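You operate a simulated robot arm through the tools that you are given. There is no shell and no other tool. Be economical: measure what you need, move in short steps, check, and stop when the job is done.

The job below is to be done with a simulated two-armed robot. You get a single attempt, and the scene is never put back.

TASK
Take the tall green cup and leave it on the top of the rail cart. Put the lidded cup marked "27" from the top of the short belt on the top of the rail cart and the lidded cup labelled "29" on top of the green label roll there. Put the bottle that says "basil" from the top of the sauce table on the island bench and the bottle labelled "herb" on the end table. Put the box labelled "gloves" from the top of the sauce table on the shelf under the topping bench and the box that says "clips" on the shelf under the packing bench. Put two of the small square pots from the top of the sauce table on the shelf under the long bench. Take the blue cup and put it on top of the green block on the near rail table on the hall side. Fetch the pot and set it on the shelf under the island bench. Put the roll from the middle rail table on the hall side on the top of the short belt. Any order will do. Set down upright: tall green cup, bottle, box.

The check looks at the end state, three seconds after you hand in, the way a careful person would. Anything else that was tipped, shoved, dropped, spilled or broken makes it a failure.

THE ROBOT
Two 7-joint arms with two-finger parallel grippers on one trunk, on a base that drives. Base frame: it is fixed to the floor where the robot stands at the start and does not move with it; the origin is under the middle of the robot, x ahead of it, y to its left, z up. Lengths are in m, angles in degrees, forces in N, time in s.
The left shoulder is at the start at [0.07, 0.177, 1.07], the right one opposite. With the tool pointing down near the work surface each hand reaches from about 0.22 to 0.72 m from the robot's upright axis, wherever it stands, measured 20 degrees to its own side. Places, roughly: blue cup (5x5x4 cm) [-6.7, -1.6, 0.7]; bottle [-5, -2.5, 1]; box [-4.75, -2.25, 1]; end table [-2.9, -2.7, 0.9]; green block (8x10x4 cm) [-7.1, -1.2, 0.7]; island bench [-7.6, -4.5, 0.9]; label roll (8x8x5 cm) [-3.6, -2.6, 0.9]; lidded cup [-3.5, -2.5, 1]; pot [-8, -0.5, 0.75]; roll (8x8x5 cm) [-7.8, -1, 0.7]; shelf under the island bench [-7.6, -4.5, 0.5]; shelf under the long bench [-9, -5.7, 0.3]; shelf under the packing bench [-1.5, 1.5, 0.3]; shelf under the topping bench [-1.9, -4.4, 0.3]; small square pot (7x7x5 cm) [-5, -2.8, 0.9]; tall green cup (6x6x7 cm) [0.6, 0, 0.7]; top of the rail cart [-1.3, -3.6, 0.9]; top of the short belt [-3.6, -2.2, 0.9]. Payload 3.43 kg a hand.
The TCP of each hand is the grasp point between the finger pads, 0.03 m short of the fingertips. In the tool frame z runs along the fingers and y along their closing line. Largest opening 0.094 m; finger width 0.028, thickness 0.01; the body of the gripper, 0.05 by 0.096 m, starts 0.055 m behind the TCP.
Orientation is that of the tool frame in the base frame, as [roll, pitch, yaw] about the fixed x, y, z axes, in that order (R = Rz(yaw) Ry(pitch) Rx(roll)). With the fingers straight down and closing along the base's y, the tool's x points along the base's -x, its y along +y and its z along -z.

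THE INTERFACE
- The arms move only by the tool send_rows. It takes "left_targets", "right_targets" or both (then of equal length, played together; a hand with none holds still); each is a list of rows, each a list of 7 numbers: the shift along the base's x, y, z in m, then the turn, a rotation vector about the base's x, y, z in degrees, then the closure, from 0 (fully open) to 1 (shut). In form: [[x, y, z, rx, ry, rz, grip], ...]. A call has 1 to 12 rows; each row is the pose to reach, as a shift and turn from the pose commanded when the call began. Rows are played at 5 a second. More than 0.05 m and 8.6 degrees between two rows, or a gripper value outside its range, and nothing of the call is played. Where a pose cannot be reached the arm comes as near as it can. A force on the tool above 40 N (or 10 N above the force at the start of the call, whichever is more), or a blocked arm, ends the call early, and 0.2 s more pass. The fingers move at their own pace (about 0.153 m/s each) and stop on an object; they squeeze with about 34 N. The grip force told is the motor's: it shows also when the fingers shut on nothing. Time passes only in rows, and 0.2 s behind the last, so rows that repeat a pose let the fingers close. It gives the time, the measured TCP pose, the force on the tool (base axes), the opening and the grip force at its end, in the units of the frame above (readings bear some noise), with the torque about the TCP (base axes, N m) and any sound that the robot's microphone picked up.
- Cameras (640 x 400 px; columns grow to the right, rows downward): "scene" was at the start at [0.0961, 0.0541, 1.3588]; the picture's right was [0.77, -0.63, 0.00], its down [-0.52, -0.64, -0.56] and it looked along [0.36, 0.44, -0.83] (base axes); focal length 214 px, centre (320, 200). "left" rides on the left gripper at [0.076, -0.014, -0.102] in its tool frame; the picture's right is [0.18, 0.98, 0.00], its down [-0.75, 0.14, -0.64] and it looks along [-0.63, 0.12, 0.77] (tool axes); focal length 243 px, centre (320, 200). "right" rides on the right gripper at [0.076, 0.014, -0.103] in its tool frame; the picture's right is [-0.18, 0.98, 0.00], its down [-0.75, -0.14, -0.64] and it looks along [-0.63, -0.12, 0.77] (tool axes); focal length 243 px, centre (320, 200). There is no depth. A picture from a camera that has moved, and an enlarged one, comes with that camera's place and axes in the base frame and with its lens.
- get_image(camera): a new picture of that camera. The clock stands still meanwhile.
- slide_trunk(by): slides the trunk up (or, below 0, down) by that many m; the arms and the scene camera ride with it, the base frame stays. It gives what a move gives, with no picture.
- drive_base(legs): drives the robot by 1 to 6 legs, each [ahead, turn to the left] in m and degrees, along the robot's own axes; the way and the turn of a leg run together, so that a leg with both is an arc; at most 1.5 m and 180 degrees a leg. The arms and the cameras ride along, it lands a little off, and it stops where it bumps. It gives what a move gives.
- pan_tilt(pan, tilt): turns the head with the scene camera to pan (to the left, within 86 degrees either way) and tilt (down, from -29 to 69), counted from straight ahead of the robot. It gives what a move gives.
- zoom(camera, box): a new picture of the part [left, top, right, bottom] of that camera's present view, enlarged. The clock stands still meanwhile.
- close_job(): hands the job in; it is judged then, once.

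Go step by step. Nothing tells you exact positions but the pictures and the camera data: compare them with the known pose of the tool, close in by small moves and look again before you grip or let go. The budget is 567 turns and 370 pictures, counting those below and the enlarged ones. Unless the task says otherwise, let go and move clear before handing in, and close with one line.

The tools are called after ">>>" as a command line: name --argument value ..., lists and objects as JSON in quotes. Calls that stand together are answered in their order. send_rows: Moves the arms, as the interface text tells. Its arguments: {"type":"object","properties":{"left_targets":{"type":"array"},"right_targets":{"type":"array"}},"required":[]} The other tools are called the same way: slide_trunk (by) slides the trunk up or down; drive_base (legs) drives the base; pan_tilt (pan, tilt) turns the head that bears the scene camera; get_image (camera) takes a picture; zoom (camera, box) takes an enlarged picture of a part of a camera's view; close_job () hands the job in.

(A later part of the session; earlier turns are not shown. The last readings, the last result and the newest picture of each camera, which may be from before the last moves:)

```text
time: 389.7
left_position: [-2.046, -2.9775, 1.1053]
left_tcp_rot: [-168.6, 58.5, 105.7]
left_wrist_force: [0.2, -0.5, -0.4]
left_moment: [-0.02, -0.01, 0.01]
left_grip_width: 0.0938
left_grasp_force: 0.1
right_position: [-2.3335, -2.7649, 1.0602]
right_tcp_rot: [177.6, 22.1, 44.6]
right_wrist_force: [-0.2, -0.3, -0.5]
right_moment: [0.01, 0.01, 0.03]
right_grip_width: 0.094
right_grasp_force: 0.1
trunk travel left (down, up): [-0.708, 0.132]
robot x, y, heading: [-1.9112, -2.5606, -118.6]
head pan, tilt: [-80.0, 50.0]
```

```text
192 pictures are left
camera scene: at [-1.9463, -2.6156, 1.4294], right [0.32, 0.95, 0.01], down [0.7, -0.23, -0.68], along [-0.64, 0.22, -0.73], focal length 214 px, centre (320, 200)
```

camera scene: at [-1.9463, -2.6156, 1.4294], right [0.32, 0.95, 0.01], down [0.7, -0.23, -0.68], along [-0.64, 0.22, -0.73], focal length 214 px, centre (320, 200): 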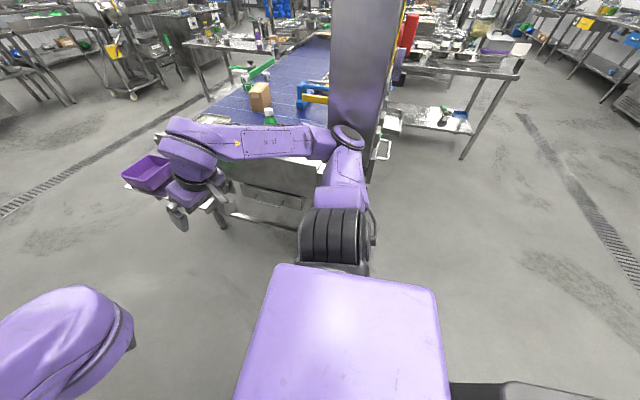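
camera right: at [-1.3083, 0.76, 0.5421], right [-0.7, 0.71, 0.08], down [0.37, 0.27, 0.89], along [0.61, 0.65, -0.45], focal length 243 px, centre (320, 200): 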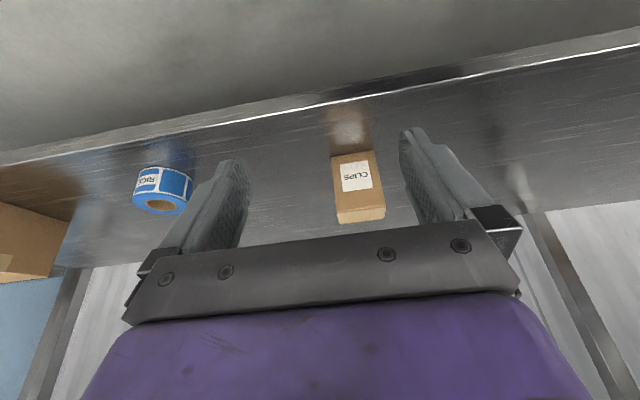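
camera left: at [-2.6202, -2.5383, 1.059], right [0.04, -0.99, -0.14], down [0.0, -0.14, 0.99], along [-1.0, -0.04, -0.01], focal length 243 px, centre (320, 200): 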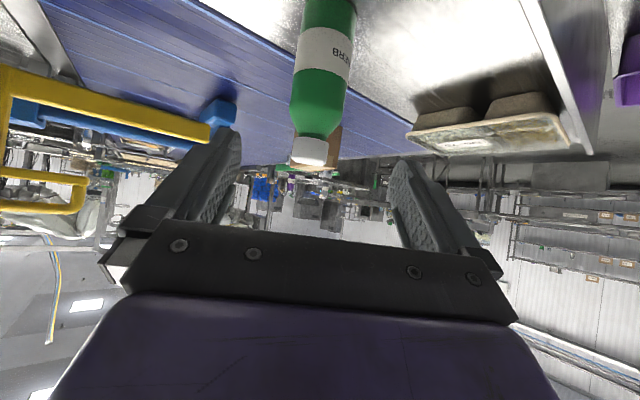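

>>> pan_tilt --pan 60 --tilt 50

>>> get_image --camera "scene"

>>> pan_tilt --pan -86 --tilt 69

>>> get_image --camera "scene"

```text
time: 391.9
left_position: [-2.0474, -2.9784, 1.1068]
left_tcp_rot: [-168.7, 58.6, 105.7]
left_wrist_force: [0.1, 0.5, -0.7]
left_moment: [0.01, -0.02, 0.01]
left_grip_width: 0.0942
left_grasp_force: 0.0
right_position: [-2.336, -2.7654, 1.0617]
right_tcp_rot: [177.9, 22.1, 44.8]
right_wrist_force: [-0.1, 0.0, 0.5]
right_moment: [-0.01, 0.0, -0.02]
right_grip_width: 0.094
right_grasp_force: 0.1
trunk travel left (down, up): [-0.708, 0.132]
robot x, y, heading: [-1.9102, -2.5609, -118.6]
head pan, tilt: [60.0, 50.0]
```

```text
191 pictures are left
camera scene: at [-1.8336, -2.7062, 1.4233], right [-0.85, -0.52, 0.02], down [-0.43, 0.67, -0.61], along [0.3, -0.53, -0.79], focal length 214 px, centre (320, 200)
```

scene: 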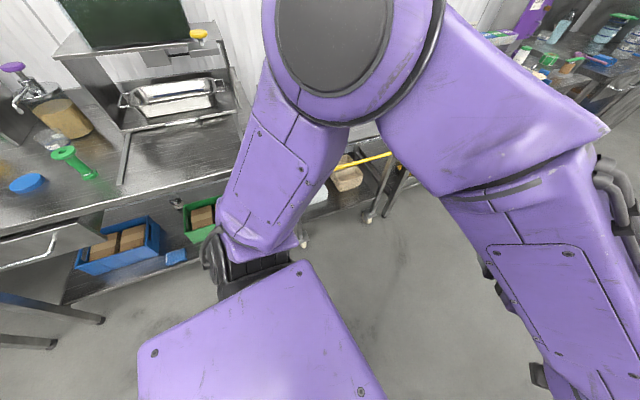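

```text
time: 394.2
left_position: [-2.0464, -2.9787, 1.1075]
left_tcp_rot: [-168.8, 58.6, 105.7]
left_wrist_force: [-0.8, -0.3, 0.9]
left_moment: [0.0, -0.01, -0.01]
left_grip_width: 0.0942
left_grasp_force: 0.0
right_position: [-2.3374, -2.7663, 1.0613]
right_tcp_rot: [177.7, 22.3, 44.7]
right_wrist_force: [0.1, 0.0, 0.5]
right_moment: [-0.01, 0.0, -0.01]
right_grip_width: 0.0939
right_grasp_force: 0.0
trunk travel left (down, up): [-0.708, 0.132]
robot x, y, heading: [-1.9102, -2.5608, -118.4]
head pan, tilt: [-85.9, 68.8]
```

```text
190 pictures are left
camera scene: at [-1.9258, -2.6172, 1.4073], right [0.41, 0.91, 0.01], down [0.83, -0.37, -0.41], along [-0.37, 0.17, -0.91], focal length 214 px, centre (320, 200)
```

scene: 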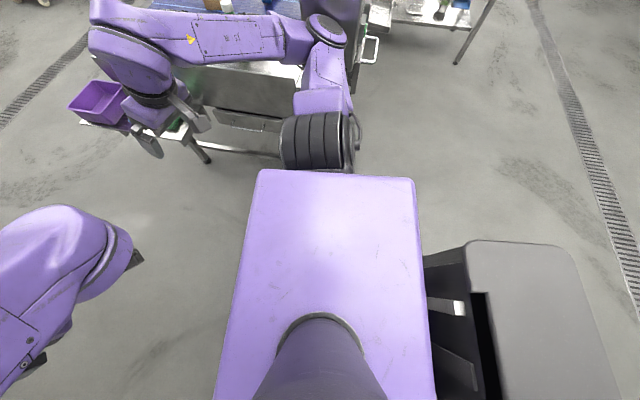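

The elbow is pressing sideways on the cabinet. Straightening the right arm forward should bring the elbow inward.

>>> send_rows --right_targets '[[-0.009, -0.018, 0.0, 0, 0, 0, 0], [-0.019, -0.035, 0, 0, 0, 0, 0], [-0.029, -0.053, 0, 0, 0, 0, 0], [-0.038, -0.07, 0, 0, 0, 0, 0], [-0.048, -0.088, 0, 0, 0, 0, 0], [-0.057, -0.105, 0, 0, 0, 0, 0]]'

```text
time: 394.6
left_position: [-2.0807, -2.957, 1.103]
left_tcp_rot: [-171.6, 59.6, 103.0]
left_wrist_force: [-0.5, -0.4, -0.4]
left_moment: [0.01, -0.03, 0.0]
left_grip_width: 0.0938
left_grasp_force: 0.0
right_position: [-2.373, -2.7572, 1.0429]
right_tcp_rot: [175.2, 21.1, 41.5]
right_wrist_force: [0.5, -0.1, 0.2]
right_moment: [0.04, -0.04, -0.05]
right_grip_width: 0.094
right_grasp_force: 0.1
trunk travel left (down, up): [-0.708, 0.132]
robot x, y, heading: [-1.91, -2.5599, -118.5]
head pan, tilt: [-85.9, 68.8]
stopped in row 1 (right hand): the arm was blocked; the commanded pose is now the measured one
```

>>> pan_tilt --pan 65 --tilt 25

>>> get_image --camera "scene"

>>> get_image --camera "left"

>>> get_image --camera "right"

```text
time: 396.9
left_position: [-2.078, -2.9571, 1.104]
left_tcp_rot: [-171.3, 59.7, 103.2]
left_wrist_force: [-0.9, -0.4, -0.5]
left_moment: [0.0, -0.04, -0.01]
left_grip_width: 0.0937
left_grasp_force: 0.0
right_position: [-2.371, -2.7596, 1.0458]
right_tcp_rot: [175.7, 21.4, 42.5]
right_wrist_force: [-0.1, 0.8, -0.2]
right_moment: [0.01, -0.03, 0.01]
right_grip_width: 0.094
right_grasp_force: 0.0
trunk travel left (down, up): [-0.708, 0.132]
robot x, y, heading: [-1.91, -2.5627, -118.4]
head pan, tilt: [65.0, 25.0]
```

```text
189 pictures are left
camera scene: at [-1.8167, -2.7142, 1.4603], right [-0.8, -0.6, 0.02], down [-0.29, 0.36, -0.89], along [0.52, -0.72, -0.46], focal length 214 px, centre (320, 200)
```

scene: 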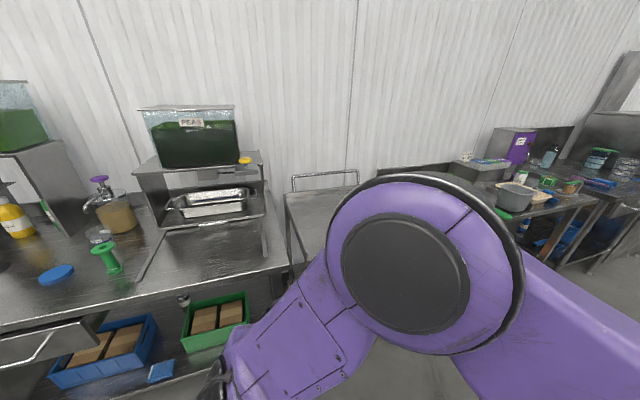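

```text
188 pictures are left
camera left: at [-2.1054, -2.8326, 1.0909], right [0.95, 0.19, -0.23], down [0.2, 0.2, 0.96], along [0.23, -0.96, 0.15], focal length 243 px, centre (320, 200)
```

left: 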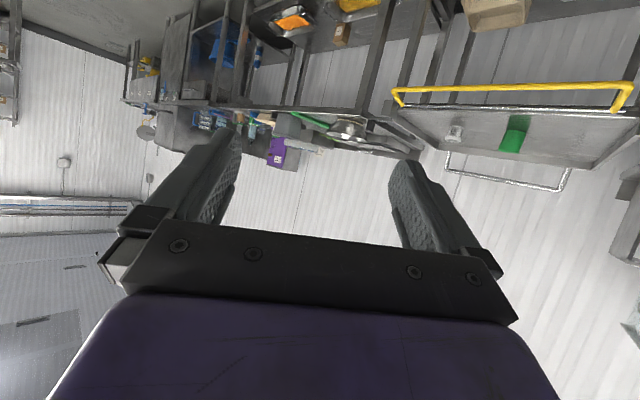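

```text
187 pictures are left
camera right: at [-2.2875, -2.6889, 1.1156], right [0.56, -0.82, 0.14], down [-0.48, -0.18, 0.86], along [-0.68, -0.54, -0.49], focal length 243 px, centre (320, 200)
```

right: 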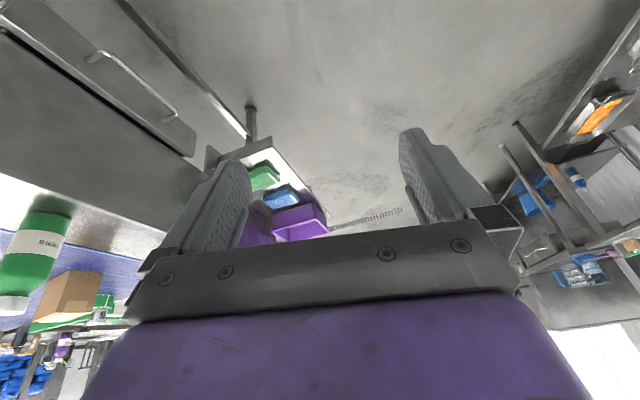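

The left side is free; only the right elbow is lodged. Trying a small left turn to swing it away.

>>> drive_base --legs '[[0, 10]]'

```text
time: 397.6
left_position: [-2.1293, -2.9376, 1.1283]
left_tcp_rot: [-169.0, 58.4, 107.6]
left_wrist_force: [0.0, -0.6, -0.5]
left_moment: [-0.08, 0.01, 0.04]
left_grip_width: 0.0941
left_grasp_force: 0.2
right_position: [-2.4304, -2.7273, 1.014]
right_tcp_rot: [169.6, 18.7, 34.2]
right_wrist_force: [0.0, -0.4, 0.0]
right_moment: [0.02, 0.02, 0.01]
right_grip_width: 0.0943
right_grasp_force: 0.0
trunk travel left (down, up): [-0.708, 0.132]
robot x, y, heading: [-1.9074, -2.5584, -118.0]
head pan, tilt: [65.0, 25.0]
stopped in leg 1: the robot was blocked; the commanded pose is now the measured one
```

>>> pan_tilt --pan -60 --tilt 45

>>> get_image --camera "scene"

```text
time: 399.7
left_position: [-2.1272, -2.9467, 1.1206]
left_tcp_rot: [-170.0, 58.2, 106.9]
left_wrist_force: [-0.7, 0.1, -0.2]
left_moment: [-0.04, -0.04, -0.02]
left_grip_width: 0.094
left_grasp_force: 0.0
right_position: [-2.4279, -2.7358, 1.0127]
right_tcp_rot: [171.1, 19.1, 38.2]
right_wrist_force: [0.2, -0.2, -0.3]
right_moment: [-0.03, 0.03, 0.0]
right_grip_width: 0.0942
right_grasp_force: 0.1
trunk travel left (down, up): [-0.708, 0.132]
robot x, y, heading: [-1.9101, -2.5614, -118.2]
head pan, tilt: [-60.0, 45.0]
```

```text
186 pictures are left
camera scene: at [-1.964, -2.6464, 1.4349], right [-0.04, 1.0, 0.03], down [0.68, 0.04, -0.73], along [-0.73, -0.01, -0.68], focal length 214 px, centre (320, 200)
```

scene: 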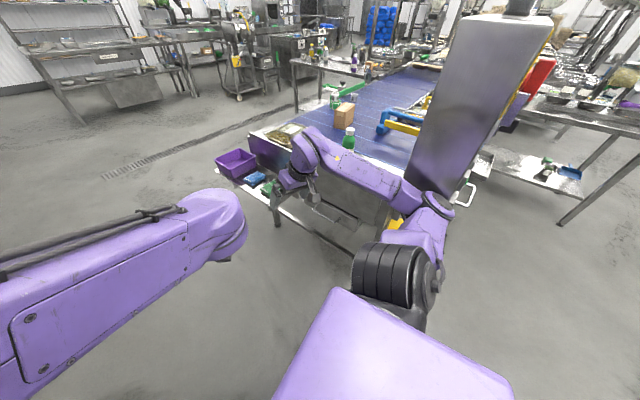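

I'll try lowering the trunk slightly, since the cabinet's bottom edge seems to be near elbow height.

>>> slide_trunk --by -0.1

>>> get_image --camera "scene"

```text
time: 400.0
left_position: [-2.142, -2.949, 1.1532]
left_tcp_rot: [-164.2, 55.4, 114.2]
left_wrist_force: [1.0, -1.0, 1.1]
left_moment: [-0.01, -0.06, -0.03]
left_grip_width: 0.0939
left_grasp_force: 0.1
right_position: [-2.4508, -2.7226, 1.0008]
right_tcp_rot: [169.2, 18.4, 35.9]
right_wrist_force: [0.7, 0.7, -0.1]
right_moment: [0.01, 0.0, 0.02]
right_grip_width: 0.0942
right_grasp_force: 0.1
trunk travel left (down, up): [-0.706, 0.134]
robot x, y, heading: [-1.908, -2.5559, -118.0]
head pan, tilt: [-60.0, 45.0]
stopped: the arm was blocked; the commanded pose is now the measured one
```

```text
185 pictures are left
camera scene: at [-1.962, -2.6444, 1.4345], right [-0.04, 1.0, 0.03], down [0.68, 0.04, -0.73], along [-0.73, -0.01, -0.68], focal length 214 px, centre (320, 200)
```

scene: 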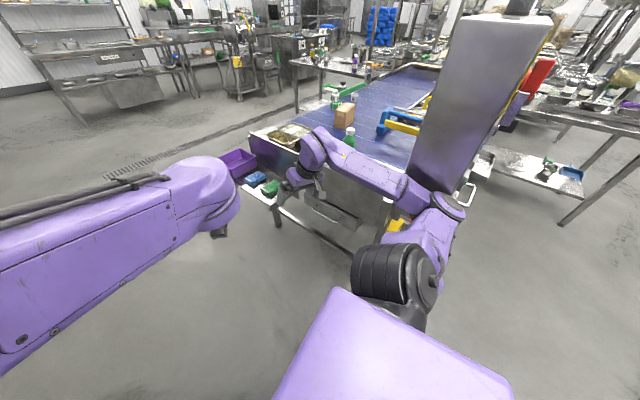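

>>> send_rows --left_targets '[[0, 0, 0, 0, 0, 0, 0], [0, 0, 0, 0, 0, 0, 0]]'

>>> send_rows --right_targets '[[0, 0, 0, 0, 0, 0, 0], [0, 0, 0, 0, 0, 0, 0]]'

```text
time: 400.4
left_position: [-2.1558, -2.9531, 1.1841]
left_tcp_rot: [-159.4, 52.2, 120.2]
left_wrist_force: [0.8, 0.2, -0.8]
left_moment: [-0.01, 0.0, -0.02]
left_grip_width: 0.0941
left_grasp_force: 0.0
right_position: [-2.473, -2.7052, 0.9856]
right_tcp_rot: [167.2, 17.5, 34.1]
right_wrist_force: [0.9, -0.1, -0.3]
right_moment: [0.02, 0.07, 0.01]
right_grip_width: 0.0942
right_grasp_force: 0.0
trunk travel left (down, up): [-0.706, 0.134]
robot x, y, heading: [-1.9084, -2.5651, -117.8]
head pan, tilt: [-60.0, 45.0]
stopped in row 1 (right hand): the arm was blocked; the commanded pose is now the measured one
```

```text
time: 400.7
left_position: [-2.1669, -2.9514, 1.217]
left_tcp_rot: [-155.5, 49.9, 125.2]
left_wrist_force: [-4.1, -0.3, -2.0]
left_moment: [-0.08, -0.2, 0.24]
left_grip_width: 0.0938
left_grasp_force: 0.1
right_position: [-2.4942, -2.6838, 0.9695]
right_tcp_rot: [165.4, 15.6, 30.3]
right_wrist_force: [-1.9, -4.0, -7.4]
right_moment: [0.12, 0.0, -0.06]
right_grip_width: 0.0941
right_grasp_force: 0.2
trunk travel left (down, up): [-0.706, 0.134]
robot x, y, heading: [-1.9079, -2.5619, -117.7]
head pan, tilt: [-60.0, 45.0]
stopped in row 1 (right hand): the arm was blocked; the commanded pose is now the measured one
```

>>> get_image --camera "scene"

>>> pan_tilt --pan 20 --tilt 45

>>> get_image --camera "scene"

```text
184 pictures are left
camera scene: at [-1.9683, -2.63, 1.4335], right [-0.04, 1.0, 0.01], down [0.68, 0.04, -0.73], along [-0.73, -0.02, -0.69], focal length 214 px, centre (320, 200)
```

scene: 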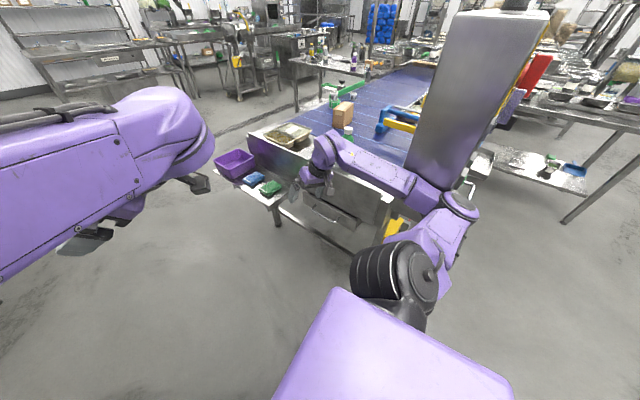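

```text
time: 402.2
left_position: [-2.1618, -2.9473, 1.2048]
left_tcp_rot: [-156.7, 50.8, 124.0]
left_wrist_force: [0.0, -0.2, 0.4]
left_moment: [-0.01, -0.01, 0.01]
left_grip_width: 0.094
left_grasp_force: 0.0
right_position: [-2.4885, -2.687, 0.9777]
right_tcp_rot: [165.7, 17.6, 33.4]
right_wrist_force: [-0.1, 0.4, -0.3]
right_moment: [-0.02, -0.01, 0.0]
right_grip_width: 0.0939
right_grasp_force: 0.1
trunk travel left (down, up): [-0.706, 0.134]
robot x, y, heading: [-1.9054, -2.5586, -117.9]
head pan, tilt: [20.0, 45.0]
```

```text
183 pictures are left
camera scene: at [-1.8975, -2.7011, 1.4296], right [-0.99, 0.14, 0.03], down [0.07, 0.71, -0.7], along [-0.12, -0.69, -0.71], focal length 214 px, centre (320, 200)
```

scene: 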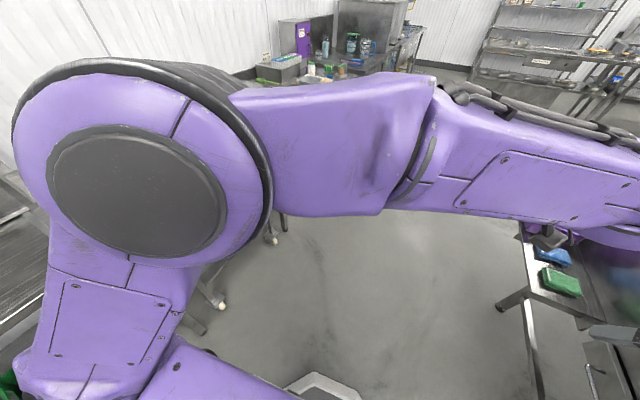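

>>> send_rows --right_targets '[[0.035, -0.03, 0.015, 0, 0, 0, 0]]'

>>> send_rows --right_targets '[[0.035, -0.03, 0.015, 0, 0, 0, 0]]'

>>> send_rows --right_targets '[[0.035, -0.03, 0.015, 0, 0, 0, 0]]'

```text
time: 402.5
left_position: [-2.171, -2.9574, 1.2309]
left_tcp_rot: [-154.1, 48.0, 127.1]
left_wrist_force: [-0.1, 0.6, 0.5]
left_moment: [0.04, -0.03, 0.07]
left_grip_width: 0.0939
left_grasp_force: 0.1
right_position: [-2.4929, -2.6867, 0.9727]
right_tcp_rot: [165.0, 16.6, 32.5]
right_wrist_force: [-0.3, -0.1, 0.7]
right_moment: [0.04, -0.11, 0.03]
right_grip_width: 0.0937
right_grasp_force: 0.0
trunk travel left (down, up): [-0.706, 0.134]
robot x, y, heading: [-1.9082, -2.5607, -118.3]
head pan, tilt: [20.0, 45.0]
stopped in row 1 (right hand): the arm was blocked; the commanded pose is now the measured one
```

```text
time: 403.1
left_position: [-2.1708, -2.9553, 1.2597]
left_tcp_rot: [-150.9, 45.3, 130.8]
left_wrist_force: [-1.0, -0.6, 0.0]
left_moment: [-0.02, -0.02, 0.06]
left_grip_width: 0.0939
left_grasp_force: 0.0
right_position: [-2.4717, -2.6955, 0.9768]
right_tcp_rot: [163.6, 16.0, 31.3]
right_wrist_force: [-0.7, 0.1, -0.3]
right_moment: [-0.01, -0.02, 0.01]
right_grip_width: 0.094
right_grasp_force: 0.1
trunk travel left (down, up): [-0.706, 0.134]
robot x, y, heading: [-1.9024, -2.5628, -119.1]
head pan, tilt: [20.0, 45.0]
stopped in row 1 (right hand): the arm was blocked; the commanded pose is now the measured one
```

```text
time: 403.7
left_position: [-2.1564, -2.9751, 1.3024]
left_tcp_rot: [-146.9, 39.9, 136.3]
left_wrist_force: [-1.0, -0.9, -0.2]
left_moment: [0.03, -0.06, 0.05]
left_grip_width: 0.0938
left_grasp_force: 0.1
right_position: [-2.4542, -2.7146, 0.9803]
right_tcp_rot: [162.4, 15.4, 30.1]
right_wrist_force: [0.1, -2.4, -0.6]
right_moment: [0.04, 0.02, 0.0]
right_grip_width: 0.0941
right_grasp_force: 0.1
trunk travel left (down, up): [-0.706, 0.134]
robot x, y, heading: [-1.9029, -2.5576, -119.7]
head pan, tilt: [20.0, 45.0]
stopped in row 1 (right hand): the arm was blocked; the commanded pose is now the measured one
```

>>> send_rows --right_targets '[[0.04, -0.03, 0.0, 0, 0, 0, 0]]' --left_targets '[[0, 0, -0.03, 0, 0, 0, 0]]'

>>> send_rows --right_targets '[[0.04, -0.03, 0.0, 0, 0, 0, 0]]' --left_targets '[[0, 0, -0.03, 0, 0, 0, 0]]'

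>>> send_rows --right_targets '[[0.04, -0.03, 0.0, 0, 0, 0, 0]]' --left_targets '[[0, 0, -0.03, 0, 0, 0, 0]]'

>>> pan_tilt --pan -60 --tilt 45

>>> get_image --camera "scene"

```text
time: 404.1
left_position: [-2.1629, -2.9837, 1.3204]
left_tcp_rot: [-145.3, 35.7, 140.2]
left_wrist_force: [-0.5, -0.6, -0.2]
left_moment: [0.01, -0.05, 0.05]
left_grip_width: 0.094
left_grasp_force: 0.0
right_position: [-2.4674, -2.7017, 0.9604]
right_tcp_rot: [160.3, 14.4, 28.8]
right_wrist_force: [-0.8, 1.7, -1.2]
right_moment: [-0.08, -0.08, 0.04]
right_grip_width: 0.094
right_grasp_force: 0.0
trunk travel left (down, up): [-0.706, 0.134]
robot x, y, heading: [-1.9041, -2.5592, -120.5]
head pan, tilt: [20.0, 45.0]
stopped in row 1 (left hand): the arm was blocked; the commanded pose is now the measured one
```

```text
time: 404.7
left_position: [-2.1372, -2.9834, 1.2843]
left_tcp_rot: [-147.2, 37.6, 139.7]
left_wrist_force: [0.0, -4.5, -2.9]
left_moment: [0.09, -0.01, -0.03]
left_grip_width: 0.0938
left_grasp_force: 0.1
right_position: [-2.4253, -2.7182, 0.9533]
right_tcp_rot: [158.8, 14.6, 28.8]
right_wrist_force: [0.8, -1.8, -1.7]
right_moment: [0.1, 0.08, -0.02]
right_grip_width: 0.0943
right_grasp_force: 0.1
trunk travel left (down, up): [-0.706, 0.134]
robot x, y, heading: [-1.9008, -2.557, -121.0]
head pan, tilt: [20.0, 45.0]
stopped in row 1 (left hand): the arm was blocked; the commanded pose is now the measured one
```

```text
time: 405.0
left_position: [-2.1594, -3.046, 1.2151]
left_tcp_rot: [-156.9, 44.2, 131.4]
left_wrist_force: [2.1, 1.1, 2.8]
left_moment: [0.15, 0.19, -0.18]
left_grip_width: 0.0941
left_grasp_force: 0.0
right_position: [-2.419, -2.7583, 0.8809]
right_tcp_rot: [162.9, 8.8, 33.9]
right_wrist_force: [5.0, 1.9, 0.2]
right_moment: [-0.13, 0.38, -0.12]
right_grip_width: 0.0941
right_grasp_force: 0.1
trunk travel left (down, up): [-0.706, 0.134]
robot x, y, heading: [-1.8987, -2.5563, -120.9]
head pan, tilt: [20.0, 45.0]
stopped in row 1 (left hand): the arm was blocked; the commanded pose is now the measured one
```

```text
time: 406.5
left_position: [-2.217, -3.0739, 1.1205]
left_tcp_rot: [-166.6, 36.0, 128.0]
left_wrist_force: [0.1, -0.3, 0.6]
left_moment: [0.01, 0.03, 0.02]
left_grip_width: 0.0938
left_grasp_force: 0.0
right_position: [-2.448, -2.8, 0.887]
right_tcp_rot: [162.0, 8.0, 32.5]
right_wrist_force: [0.0, -0.3, 0.2]
right_moment: [-0.03, 0.02, -0.02]
right_grip_width: 0.0942
right_grasp_force: 0.0
trunk travel left (down, up): [-0.706, 0.134]
robot x, y, heading: [-1.8968, -2.5567, -120.4]
head pan, tilt: [-60.0, 45.0]
```

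```text
182 pictures are left
camera scene: at [-1.9886, -2.6851, 1.4339], right [0.01, 1.0, 0.06], down [0.7, 0.04, -0.72], along [-0.72, 0.05, -0.7], focal length 214 px, centre (320, 200)
```

scene: 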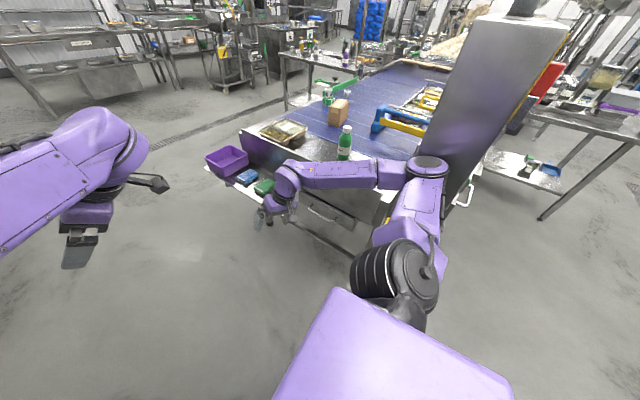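

>>> drive_base --legs '[[0.1, 0]]'

>>> drive_base --legs '[[-0.1, 0]]'

>>> get_image --camera "scene"

```text
time: 407.3
left_position: [-2.1922, -3.0571, 1.143]
left_tcp_rot: [-165.7, 32.8, 137.0]
left_wrist_force: [0.6, -1.3, -1.4]
left_moment: [0.0, 0.03, -0.04]
left_grip_width: 0.0944
left_grasp_force: 0.1
right_position: [-2.4572, -2.7304, 0.8799]
right_tcp_rot: [157.5, 10.6, 31.7]
right_wrist_force: [2.2, -4.8, -1.8]
right_moment: [0.29, 0.07, -0.02]
right_grip_width: 0.0939
right_grasp_force: 0.0
trunk travel left (down, up): [-0.706, 0.134]
robot x, y, heading: [-1.9025, -2.5637, -120.1]
head pan, tilt: [-60.0, 45.0]
stopped in leg 1: the robot was blocked; the commanded pose is now the measured one
```

```text
time: 408.8
left_position: [-2.0973, -3.0358, 1.1802]
left_tcp_rot: [-165.8, 25.8, 146.1]
left_wrist_force: [-1.1, 3.2, 0.0]
left_moment: [-0.17, -0.1, 0.0]
left_grip_width: 0.0941
left_grasp_force: 0.1
right_position: [-2.4394, -2.6173, 0.8571]
right_tcp_rot: [154.2, 7.6, 26.7]
right_wrist_force: [5.4, -2.5, 0.8]
right_moment: [0.17, 0.33, -0.13]
right_grip_width: 0.0939
right_grasp_force: 0.0
trunk travel left (down, up): [-0.706, 0.134]
robot x, y, heading: [-1.8507, -2.4789, -120.0]
head pan, tilt: [-60.0, 45.0]
stopped in leg 1: the robot was blocked; the commanded pose is now the measured one
```

```text
181 pictures are left
camera scene: at [-1.8897, -2.5698, 1.4354], right [0.0, 1.0, 0.03], down [0.67, 0.03, -0.74], along [-0.74, 0.02, -0.67], focal length 214 px, centre (320, 200)
```

scene: 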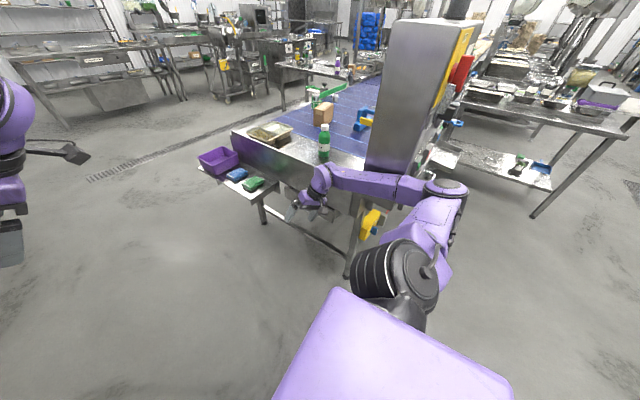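

Reversing freed it a little. Now pulling the right hand inward again.

>>> send_rows --right_targets '[[0.035, -0.02, 0.01, 0, 0, 0, 0], [0.07, -0.04, 0.02, 0, 0, 0, 0], [0.105, -0.06, 0.03, 0, 0, 0, 0], [0.14, -0.08, 0.04, 0, 0, 0, 0]]'

>>> drive_base --legs '[[-0.15, 0]]'

>>> get_image --camera "scene"

```text
time: 409.1
left_position: [-2.0692, -3.0578, 1.1766]
left_tcp_rot: [-168.0, 24.1, 150.9]
left_wrist_force: [-3.4, 0.2, 0.5]
left_moment: [-0.08, -0.22, 0.1]
left_grip_width: 0.094
left_grasp_force: 0.1
right_position: [-2.465, -2.6445, 0.8878]
right_tcp_rot: [148.0, 11.4, 21.5]
right_wrist_force: [-26.7, -25.5, 37.6]
right_moment: [2.94, -1.64, 1.15]
right_grip_width: 0.0943
right_grasp_force: 0.0
trunk travel left (down, up): [-0.706, 0.134]
robot x, y, heading: [-1.8517, -2.4773, -120.0]
head pan, tilt: [-60.0, 45.0]
stopped in row 1 (left hand): the arm was blocked; the commanded pose is now the measured one
```

```text
time: 409.9
left_position: [-2.0411, -3.0541, 1.1523]
left_tcp_rot: [-169.3, 24.4, 161.0]
left_wrist_force: [2.3, -2.8, -7.8]
left_moment: [-0.06, -0.01, 0.01]
left_grip_width: 0.0942
left_grasp_force: 0.1
right_position: [-2.4521, -2.5878, 0.7818]
right_tcp_rot: [151.6, -6.1, 9.8]
right_wrist_force: [10.0, 10.5, -17.6]
right_moment: [-1.53, 0.62, -0.54]
right_grip_width: 0.0941
right_grasp_force: 0.1
trunk travel left (down, up): [-0.706, 0.134]
robot x, y, heading: [-1.8483, -2.4736, -119.4]
head pan, tilt: [-60.0, 45.0]
stopped in leg 1: the robot was blocked; the commanded pose is now the measured one
```

```text
180 pictures are left
camera scene: at [-1.8564, -2.5794, 1.4345], right [-0.01, 1.0, 0.04], down [0.66, 0.04, -0.75], along [-0.75, 0.02, -0.66], focal length 214 px, centre (320, 200)
```

scene: 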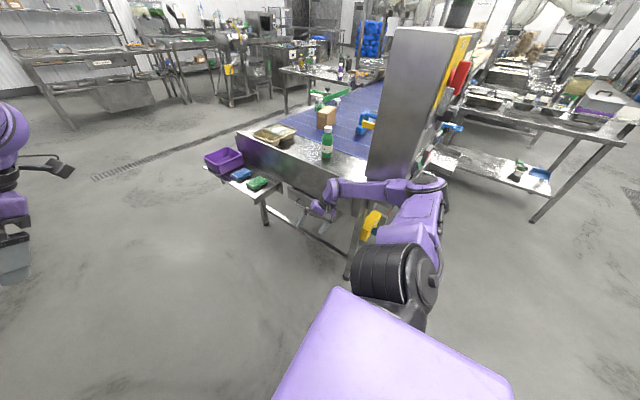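

>>> send_rows --right_targets '[[0.035, -0.02, 0.025, 0, 0, 0, 0]]'

>>> send_rows --right_targets '[[0.035, -0.02, 0.025, 0, 0, 0, 0]]'

>>> send_rows --right_targets '[[0.035, -0.02, 0.025, 0, 0, 0, 0]]'

>>> send_rows --right_targets '[[0.035, -0.02, 0.025, 0, 0, 0, 0]]'

>>> get_image --camera "scene"

```text
time: 410.2
left_position: [-2.0575, -3.0442, 1.1454]
left_tcp_rot: [-168.8, 26.7, 167.0]
left_wrist_force: [-0.8, -0.4, -2.1]
left_moment: [0.04, -0.15, 0.07]
left_grip_width: 0.0941
left_grasp_force: 0.1
right_position: [-2.4348, -2.5355, 0.714]
right_tcp_rot: [152.2, -17.2, 4.6]
right_wrist_force: [-7.4, 1.8, -11.4]
right_moment: [-0.81, -0.49, 0.0]
right_grip_width: 0.0942
right_grasp_force: 0.2
trunk travel left (down, up): [-0.706, 0.134]
robot x, y, heading: [-1.8511, -2.4743, -118.9]
head pan, tilt: [-60.0, 45.0]
stopped in row 1 (left hand): the arm was blocked; the commanded pose is now the measured one
```

```text
time: 410.5
left_position: [-2.0634, -3.0317, 1.1376]
left_tcp_rot: [-168.1, 29.3, 166.9]
left_wrist_force: [-0.6, 0.0, -0.6]
left_moment: [-0.05, 0.0, -0.03]
left_grip_width: 0.0941
left_grasp_force: 0.0
right_position: [-2.4187, -2.5498, 0.7073]
right_tcp_rot: [149.1, -22.8, 4.5]
right_wrist_force: [-12.1, 4.9, -34.6]
right_moment: [-1.29, -1.19, 0.55]
right_grip_width: 0.094
right_grasp_force: 0.1
trunk travel left (down, up): [-0.706, 0.134]
robot x, y, heading: [-1.8533, -2.4747, -119.2]
head pan, tilt: [-60.0, 45.0]
stopped in row 1 (left hand): the arm was blocked; the commanded pose is now the measured one
```

```text
time: 410.9
left_position: [-2.1124, -3.0052, 1.1442]
left_tcp_rot: [-167.2, 30.6, 164.6]
left_wrist_force: [-0.1, -1.3, 1.2]
left_moment: [0.05, 0.06, 0.03]
left_grip_width: 0.094
left_grasp_force: 0.0
right_position: [-2.4155, -2.5535, 0.7234]
right_tcp_rot: [150.0, -19.6, 10.5]
right_wrist_force: [1.8, -0.9, 0.2]
right_moment: [0.13, 0.14, -0.06]
right_grip_width: 0.0942
right_grasp_force: 0.1
trunk travel left (down, up): [-0.706, 0.134]
robot x, y, heading: [-1.8499, -2.4747, -118.9]
head pan, tilt: [-60.0, 45.0]
```

```text
time: 411.3
left_position: [-2.1136, -3.0037, 1.1473]
left_tcp_rot: [-167.6, 29.9, 165.4]
left_wrist_force: [0.3, -1.2, 0.3]
left_moment: [0.01, 0.04, -0.02]
left_grip_width: 0.0938
left_grasp_force: 0.0
right_position: [-2.3767, -2.575, 0.7504]
right_tcp_rot: [149.9, -19.6, 10.7]
right_wrist_force: [-0.4, -0.9, 0.4]
right_moment: [0.01, -0.02, 0.01]
right_grip_width: 0.094
right_grasp_force: 0.1
trunk travel left (down, up): [-0.706, 0.134]
robot x, y, heading: [-1.8486, -2.4766, -119.2]
head pan, tilt: [-60.0, 45.0]
```

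```text
179 pictures are left
camera scene: at [-1.9529, -2.5188, 1.4294], right [-0.01, 1.0, 0.0], down [0.71, 0.01, -0.71], along [-0.71, -0.01, -0.71], focal length 214 px, centre (320, 200)
```

scene: 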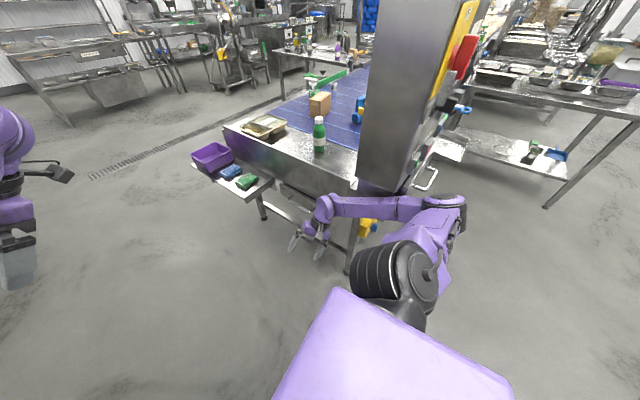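

Freed: the tilt is gone and nothing has fallen. Backing away from the cabinet.

>>> drive_base --legs '[[-0.35, 0]]'

>>> pan_tilt --pan 0 --tilt 40

>>> get_image --camera "scene"

```text
time: 413.6
left_position: [-1.9456, -2.6991, 1.1466]
left_tcp_rot: [-167.8, 30.0, 165.2]
left_wrist_force: [0.9, -1.1, 0.0]
left_moment: [0.04, 0.03, 0.0]
left_grip_width: 0.0942
left_grasp_force: 0.1
right_position: [-2.2078, -2.2696, 0.7499]
right_tcp_rot: [149.8, -19.8, 10.5]
right_wrist_force: [0.0, -0.1, 0.0]
right_moment: [0.01, 0.0, 0.02]
right_grip_width: 0.0941
right_grasp_force: 0.0
trunk travel left (down, up): [-0.706, 0.134]
robot x, y, heading: [-1.6783, -2.1664, -119.4]
head pan, tilt: [-60.0, 45.0]
```

```text
time: 414.9
left_position: [-1.9465, -2.6993, 1.146]
left_tcp_rot: [-167.6, 30.2, 165.2]
left_wrist_force: [0.1, -0.8, -0.2]
left_moment: [-0.02, -0.01, 0.01]
left_grip_width: 0.094
left_grasp_force: 0.1
right_position: [-2.2078, -2.2699, 0.7492]
right_tcp_rot: [149.9, -19.7, 10.5]
right_wrist_force: [0.6, 0.7, 0.1]
right_moment: [0.0, 0.01, 0.02]
right_grip_width: 0.0939
right_grasp_force: 0.0
trunk travel left (down, up): [-0.706, 0.134]
robot x, y, heading: [-1.6792, -2.1701, -119.3]
head pan, tilt: [0.0, 40.0]
```

```text
178 pictures are left
camera scene: at [-1.7446, -2.2878, 1.436], right [-0.87, 0.49, 0.0], down [0.32, 0.56, -0.77], along [-0.38, -0.67, -0.64], focal length 214 px, centre (320, 200)
```

scene: 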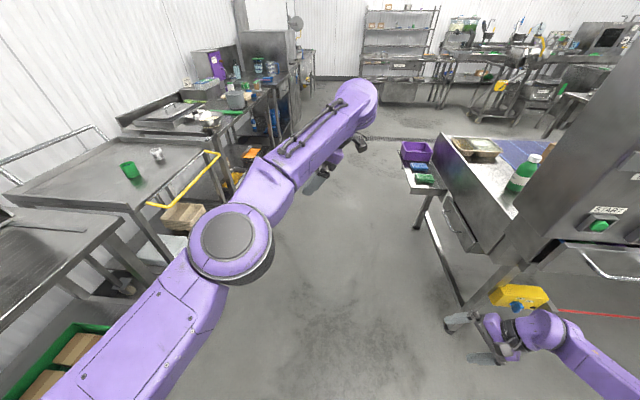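

Resetting both arms to a tidy carry posture.

>>> send_rows --left_targets '[[0.016, 0.007, 0, -0.5, -1.2, -8.1, 0], [0.033, 0.014, 0, -1, -2.5, -16.1, 0], [0.05, 0.021, 0, -1.4, -3.7, -24.2, 0], [0.066, 0.028, 0, -1.9, -5, -32.3, 0], [0.083, 0.035, 0, -2.4, -6.2, -40.3, 0], [0.1, 0.042, 0, -2.9, -7.5, -48.4, 0], [0.116, 0.05, -0.01, -3.3, -8.7, -56.5, 0], [0.133, 0.057, -0.02, -3.8, -9.9, -64.5, 0], [0.15, 0.064, -0.03, -4.3, -11.2, -72.6, 0], [0.166, 0.071, -0.035, -4.8, -12.4, -80.7, 0], [0.183, 0.078, -0.04, -5.2, -13.7, -88.7, 0], [0.2, 0.085, -0.046, -5.7, -14.9, -96.8, 0]]' --right_targets '[[0.01, -0.007, 0.03, 0, 4.6, 3.8, 0], [0.02, -0.014, 0.06, 0, 9.2, 7.5, 0], [0.03, -0.02, 0.09, -0.1, 13.8, 11.3, 0], [0.04, -0.027, 0.12, -0.1, 18.3, 15, 0], [0.05, -0.034, 0.15, -0.2, 22.9, 18.8, 0], [0.06, -0.041, 0.18, -0.2, 27.5, 22.5, 0], [0.07, -0.048, 0.21, -0.2, 32.1, 26.3, 0], [0.08, -0.055, 0.24, -0.3, 36.7, 30, 0], [0.09, -0.062, 0.27, -0.3, 41.3, 33.8, 0], [0.1, -0.069, 0.3, -0.3, 45.8, 37.5, 0], [0.11, -0.076, 0.33, -0.4, 50.4, 41.3, 0], [0.118, -0.082, 0.35, -0.4, 55, 45, 0]]'

>>> get_image --camera "scene"

```text
time: 417.5
left_position: [-1.7454, -2.6141, 1.1018]
left_tcp_rot: [179.9, 39.8, 60.7]
left_wrist_force: [0.2, -0.2, 0.4]
left_moment: [0.02, 0.02, -0.04]
left_grip_width: 0.094
left_grasp_force: 0.0
right_position: [-2.089, -2.3509, 1.1002]
right_tcp_rot: [-179.9, 25.0, 60.9]
right_wrist_force: [1.2, -0.2, 0.3]
right_moment: [0.06, 0.0, 0.01]
right_grip_width: 0.0939
right_grasp_force: 0.1
trunk travel left (down, up): [-0.706, 0.134]
robot x, y, heading: [-1.6772, -2.1694, -119.7]
head pan, tilt: [0.0, 40.0]
```

```text
177 pictures are left
camera scene: at [-1.7413, -2.2886, 1.4361], right [-0.87, 0.49, 0.0], down [0.31, 0.56, -0.77], along [-0.38, -0.67, -0.64], focal length 214 px, centre (320, 200)
```

scene: 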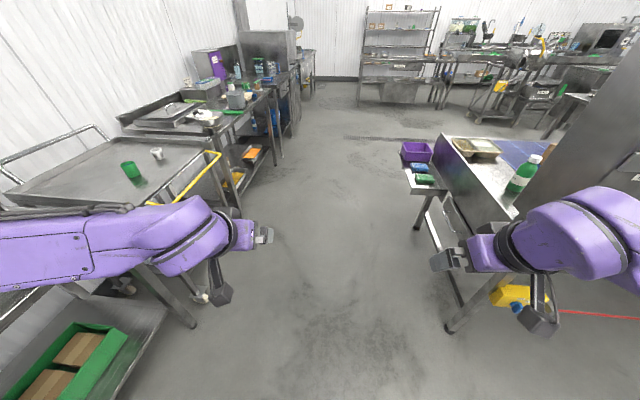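

Arms are tidy again. Now passing between cart and cabinet nearer to the cart side, in checked steps.

>>> drive_base --legs '[[0, 40], [0.38, 0], [0, -45.5]]'

>>> get_image --camera "scene"

```text
time: 423.9
left_position: [-1.7148, -2.9843, 1.103]
left_tcp_rot: [180.0, 39.9, 55.1]
left_wrist_force: [0.5, 0.3, -0.4]
left_moment: [0.01, 0.01, 0.04]
left_grip_width: 0.094
left_grasp_force: 0.1
right_position: [-2.0311, -2.6866, 1.099]
right_tcp_rot: [179.9, 24.9, 55.1]
right_wrist_force: [-0.9, -0.3, -0.6]
right_moment: [0.0, -0.03, 0.0]
right_grip_width: 0.0941
right_grasp_force: 0.0
trunk travel left (down, up): [-0.706, 0.134]
robot x, y, heading: [-1.604, -2.5497, -124.8]
head pan, tilt: [0.0, 40.0]
```

```text
176 pictures are left
camera scene: at [-1.6787, -2.6601, 1.436], right [-0.82, 0.58, 0.0], down [0.37, 0.53, -0.77], along [-0.44, -0.63, -0.64], focal length 214 px, centre (320, 200)
```

scene: 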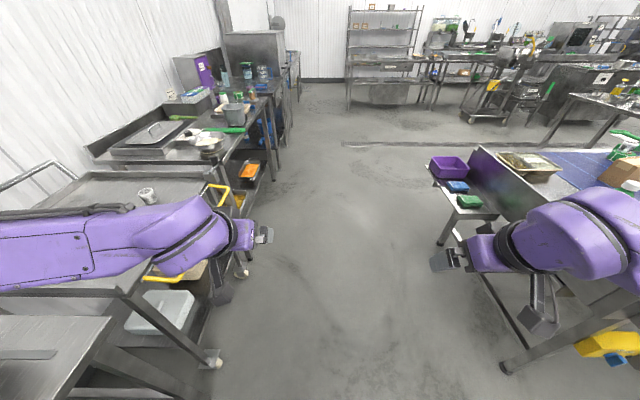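

>>> drive_base --legs '[[0.9, 0], [1.0, 0], [0, -81]]'

>>> pan_tilt --pan 0 --tilt 25

>>> get_image --camera "scene"

```text
time: 437.0
left_position: [-3.1267, -4.1208, 1.1023]
left_tcp_rot: [179.9, 40.0, -22.3]
left_wrist_force: [0.0, 0.2, 0.0]
left_moment: [-0.03, 0.04, 0.01]
left_grip_width: 0.0936
left_grasp_force: 0.1
right_position: [-2.9065, -3.7488, 1.0977]
right_tcp_rot: [179.9, 24.9, -22.4]
right_wrist_force: [0.5, -1.3, 0.1]
right_moment: [-0.03, -0.01, 0.0]
right_grip_width: 0.0942
right_grasp_force: 0.0
trunk travel left (down, up): [-0.706, 0.134]
robot x, y, heading: [-2.6774, -4.1372, 157.6]
head pan, tilt: [0.0, 40.0]
```

```text
time: 437.7
left_position: [-3.1259, -4.1216, 1.1024]
left_tcp_rot: [179.9, 40.0, -22.4]
left_wrist_force: [0.9, 0.0, -0.3]
left_moment: [0.01, 0.03, 0.02]
left_grip_width: 0.0939
left_grasp_force: 0.0
right_position: [-2.9058, -3.7489, 1.0979]
right_tcp_rot: [179.9, 24.9, -22.5]
right_wrist_force: [0.4, -0.3, -0.9]
right_moment: [-0.01, -0.04, 0.0]
right_grip_width: 0.0938
right_grasp_force: 0.0
trunk travel left (down, up): [-0.706, 0.134]
robot x, y, heading: [-2.6751, -4.1382, 157.4]
head pan, tilt: [0.0, 25.0]
```

```text
175 pictures are left
camera scene: at [-2.8074, -4.084, 1.4593], right [0.38, 0.92, 0.0], down [0.39, -0.16, -0.91], along [-0.84, 0.35, -0.42], focal length 214 px, centre (320, 200)
```

scene: 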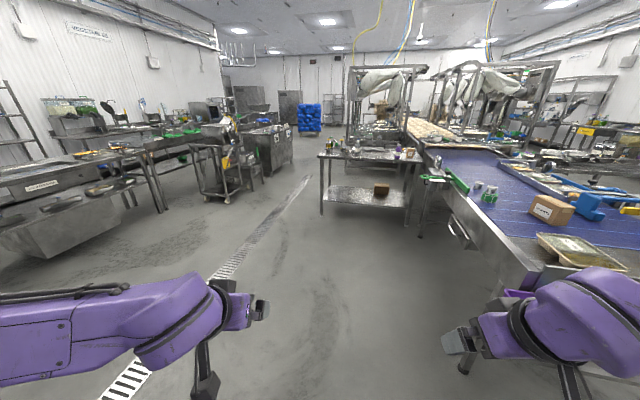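

Driving to the left part of the sauce table where the square pots are.

>>> drive_base --legs '[[0, -2.2], [1.1, 0], [1.0, 0], [0, -10]]'

>>> pan_tilt --pan 0 --tilt 45

>>> get_image --camera "scene"

```text
time: 449.3
left_position: [-5.058, -3.1867, 1.1015]
left_tcp_rot: [179.9, 39.9, -32.3]
left_wrist_force: [-0.3, 0.2, 0.1]
left_moment: [0.0, -0.02, 0.02]
left_grip_width: 0.094
left_grasp_force: 0.1
right_position: [-4.7761, -2.8569, 1.098]
right_tcp_rot: [179.9, 24.9, -32.4]
right_wrist_force: [0.1, 0.4, -0.1]
right_moment: [0.0, 0.02, -0.01]
right_grip_width: 0.094
right_grasp_force: 0.0
trunk travel left (down, up): [-0.706, 0.134]
robot x, y, heading: [-4.6151, -3.2798, 147.5]
head pan, tilt: [0.0, 25.0]
```

```text
time: 450.1
left_position: [-5.0588, -3.1871, 1.1023]
left_tcp_rot: [-180.0, 39.9, -32.2]
left_wrist_force: [-0.3, -0.3, 0.0]
left_moment: [0.0, 0.02, 0.02]
left_grip_width: 0.094
left_grasp_force: 0.0
right_position: [-4.7759, -2.8577, 1.0974]
right_tcp_rot: [179.8, 24.8, -32.4]
right_wrist_force: [0.3, -0.2, 0.2]
right_moment: [-0.03, -0.01, -0.01]
right_grip_width: 0.0939
right_grasp_force: 0.1
trunk travel left (down, up): [-0.706, 0.134]
robot x, y, heading: [-4.6204, -3.2803, 147.2]
head pan, tilt: [0.0, 45.0]
```

```text
174 pictures are left
camera scene: at [-4.7279, -3.2107, 1.4288], right [0.54, 0.84, 0.0], down [0.6, -0.38, -0.71], along [-0.6, 0.38, -0.71], focal length 214 px, centre (320, 200)
```

scene: 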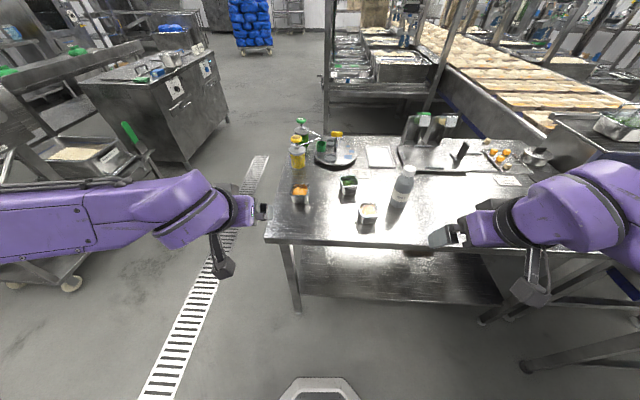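

>>> drive_base --legs '[[0.06, 0]]'

>>> zoom --camera "scene" --box '[270, 150, 430, 270]'

>>> get_image --camera "left"

>>> get_image --camera "right"

```text
time: 451.1
left_position: [-5.1099, -3.1537, 1.1032]
left_tcp_rot: [179.9, 39.8, -32.4]
left_wrist_force: [-0.3, -0.1, 0.1]
left_moment: [0.0, 0.0, -0.01]
left_grip_width: 0.094
left_grasp_force: 0.1
right_position: [-4.8284, -2.8255, 1.099]
right_tcp_rot: [179.9, 24.9, -32.3]
right_wrist_force: [-0.1, -0.2, 0.8]
right_moment: [0.0, -0.03, -0.01]
right_grip_width: 0.094
right_grasp_force: 0.1
trunk travel left (down, up): [-0.706, 0.134]
robot x, y, heading: [-4.6695, -3.2469, 147.6]
head pan, tilt: [0.0, 45.0]
```

```text
3.33 times, centred on (350, 210) of scene
camera zoom: at [-4.7786, -3.1782, 1.4289], right [0.54, 0.84, 0.0], down [0.6, -0.38, -0.71], along [-0.6, 0.38, -0.71], focal length 715 px, centre (220, 167)
```

zoom: 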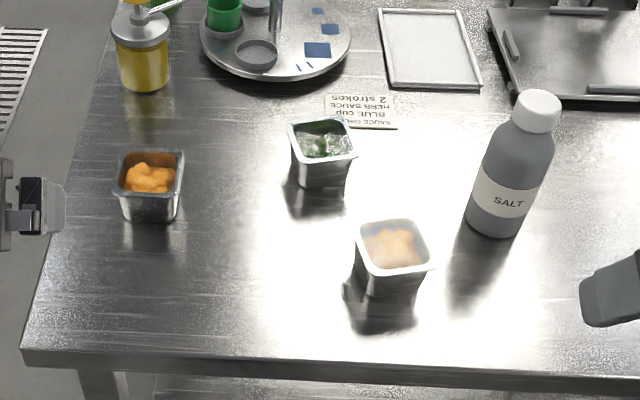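

```text
172 pictures are left
camera left: at [-4.9964, -3.208, 1.1322], right [-0.4, -0.91, -0.12], down [-0.21, -0.03, 0.98], along [-0.89, 0.42, -0.18], focal length 243 px, centre (320, 200)
```

left: 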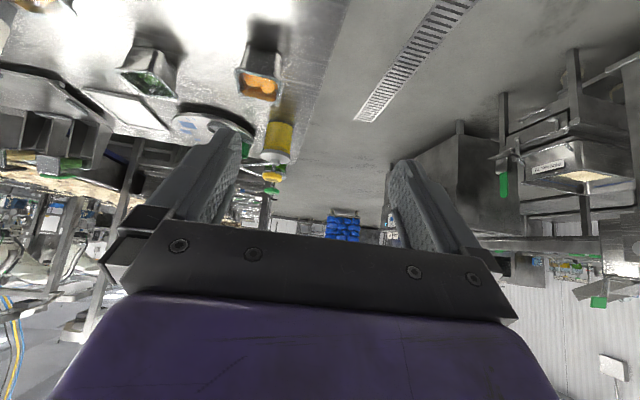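

```text
171 pictures are left
camera right: at [-4.741, -2.8969, 1.16], right [-0.67, -0.74, 0.08], down [-0.27, 0.34, 0.9], along [-0.69, 0.58, -0.43], focal length 243 px, centre (320, 200)
```

right: 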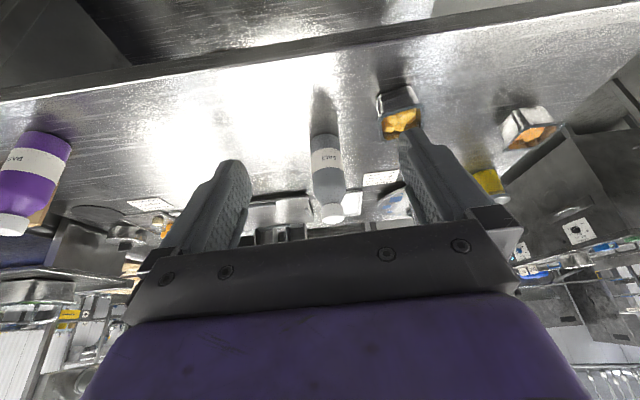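

Pot A (right) at (-5.036, -2.826), yawed ~13°; pot C (left) at (-5.241, -2.967). Bringing both hands above them.

>>> send_rows --right_targets '[[-0.035, 0, 0, 0, 0, 2.5, 0], [-0.07, 0, 0, 0, 0, 5, 0], [-0.105, 0, -0.01, 0, 0, 7.5, 0], [-0.14, 0, -0.03, 0, 0, 10, 0], [-0.175, 0, -0.06, 0, 0, 13, 0], [-0.208, 0, -0.095, 0, 0, 13, 0], [-0.208, 0, -0.095, 0, 0, 13, 0]]' --left_targets '[[-0.022, 0.031, 0, 0, 0, 0, 0], [-0.044, 0.062, 0, 0, 0, 0, 0], [-0.066, 0.094, -0.01, 0, 0, 0, 0], [-0.088, 0.125, -0.04, 0, 0, 0, 0], [-0.11, 0.156, -0.07, 0, 0, 0, 0], [-0.131, 0.187, -0.095, 0, 0, 0, 0], [-0.131, 0.187, -0.095, 0, 0, 0, 0]]'

>>> get_image --camera "left"

>>> get_image --camera "right"

```text
time: 452.7
left_position: [-5.2396, -2.9638, 1.01]
left_tcp_rot: [179.9, 40.0, -32.3]
left_wrist_force: [0.2, -0.9, 0.1]
left_moment: [0.02, 0.03, 0.0]
left_grip_width: 0.094
left_grasp_force: 0.1
right_position: [-5.0364, -2.8275, 1.0048]
right_tcp_rot: [179.8, 24.9, -19.3]
right_wrist_force: [0.4, -0.1, -0.1]
right_moment: [0.0, 0.02, 0.03]
right_grip_width: 0.0941
right_grasp_force: 0.1
trunk travel left (down, up): [-0.706, 0.134]
robot x, y, heading: [-4.6682, -3.2432, 147.5]
head pan, tilt: [0.0, 45.0]
```

```text
170 pictures are left
camera left: at [-5.1261, -3.0181, 1.039], right [-0.41, -0.91, -0.12], down [-0.21, -0.03, 0.98], along [-0.89, 0.42, -0.18], focal length 243 px, centre (320, 200)
```

left: 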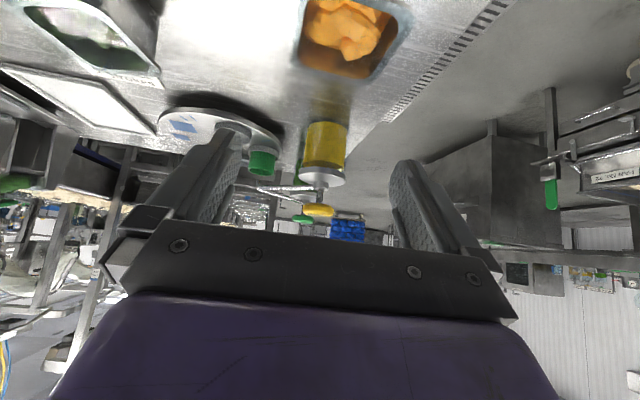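

```text
169 pictures are left
camera right: at [-4.9357, -2.8779, 1.0648], right [-0.48, -0.87, 0.08], down [-0.34, 0.27, 0.9], along [-0.81, 0.41, -0.43], focal length 243 px, centre (320, 200)
```

right: 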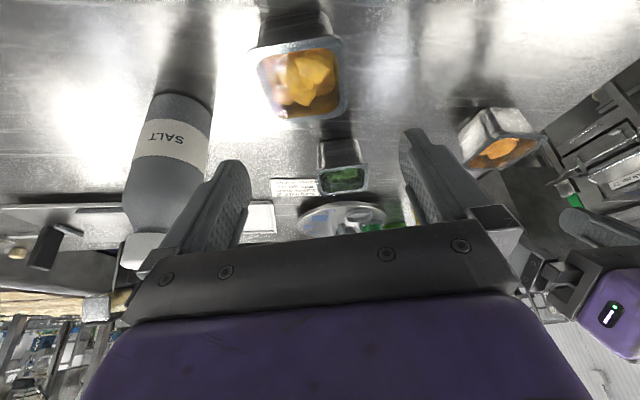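

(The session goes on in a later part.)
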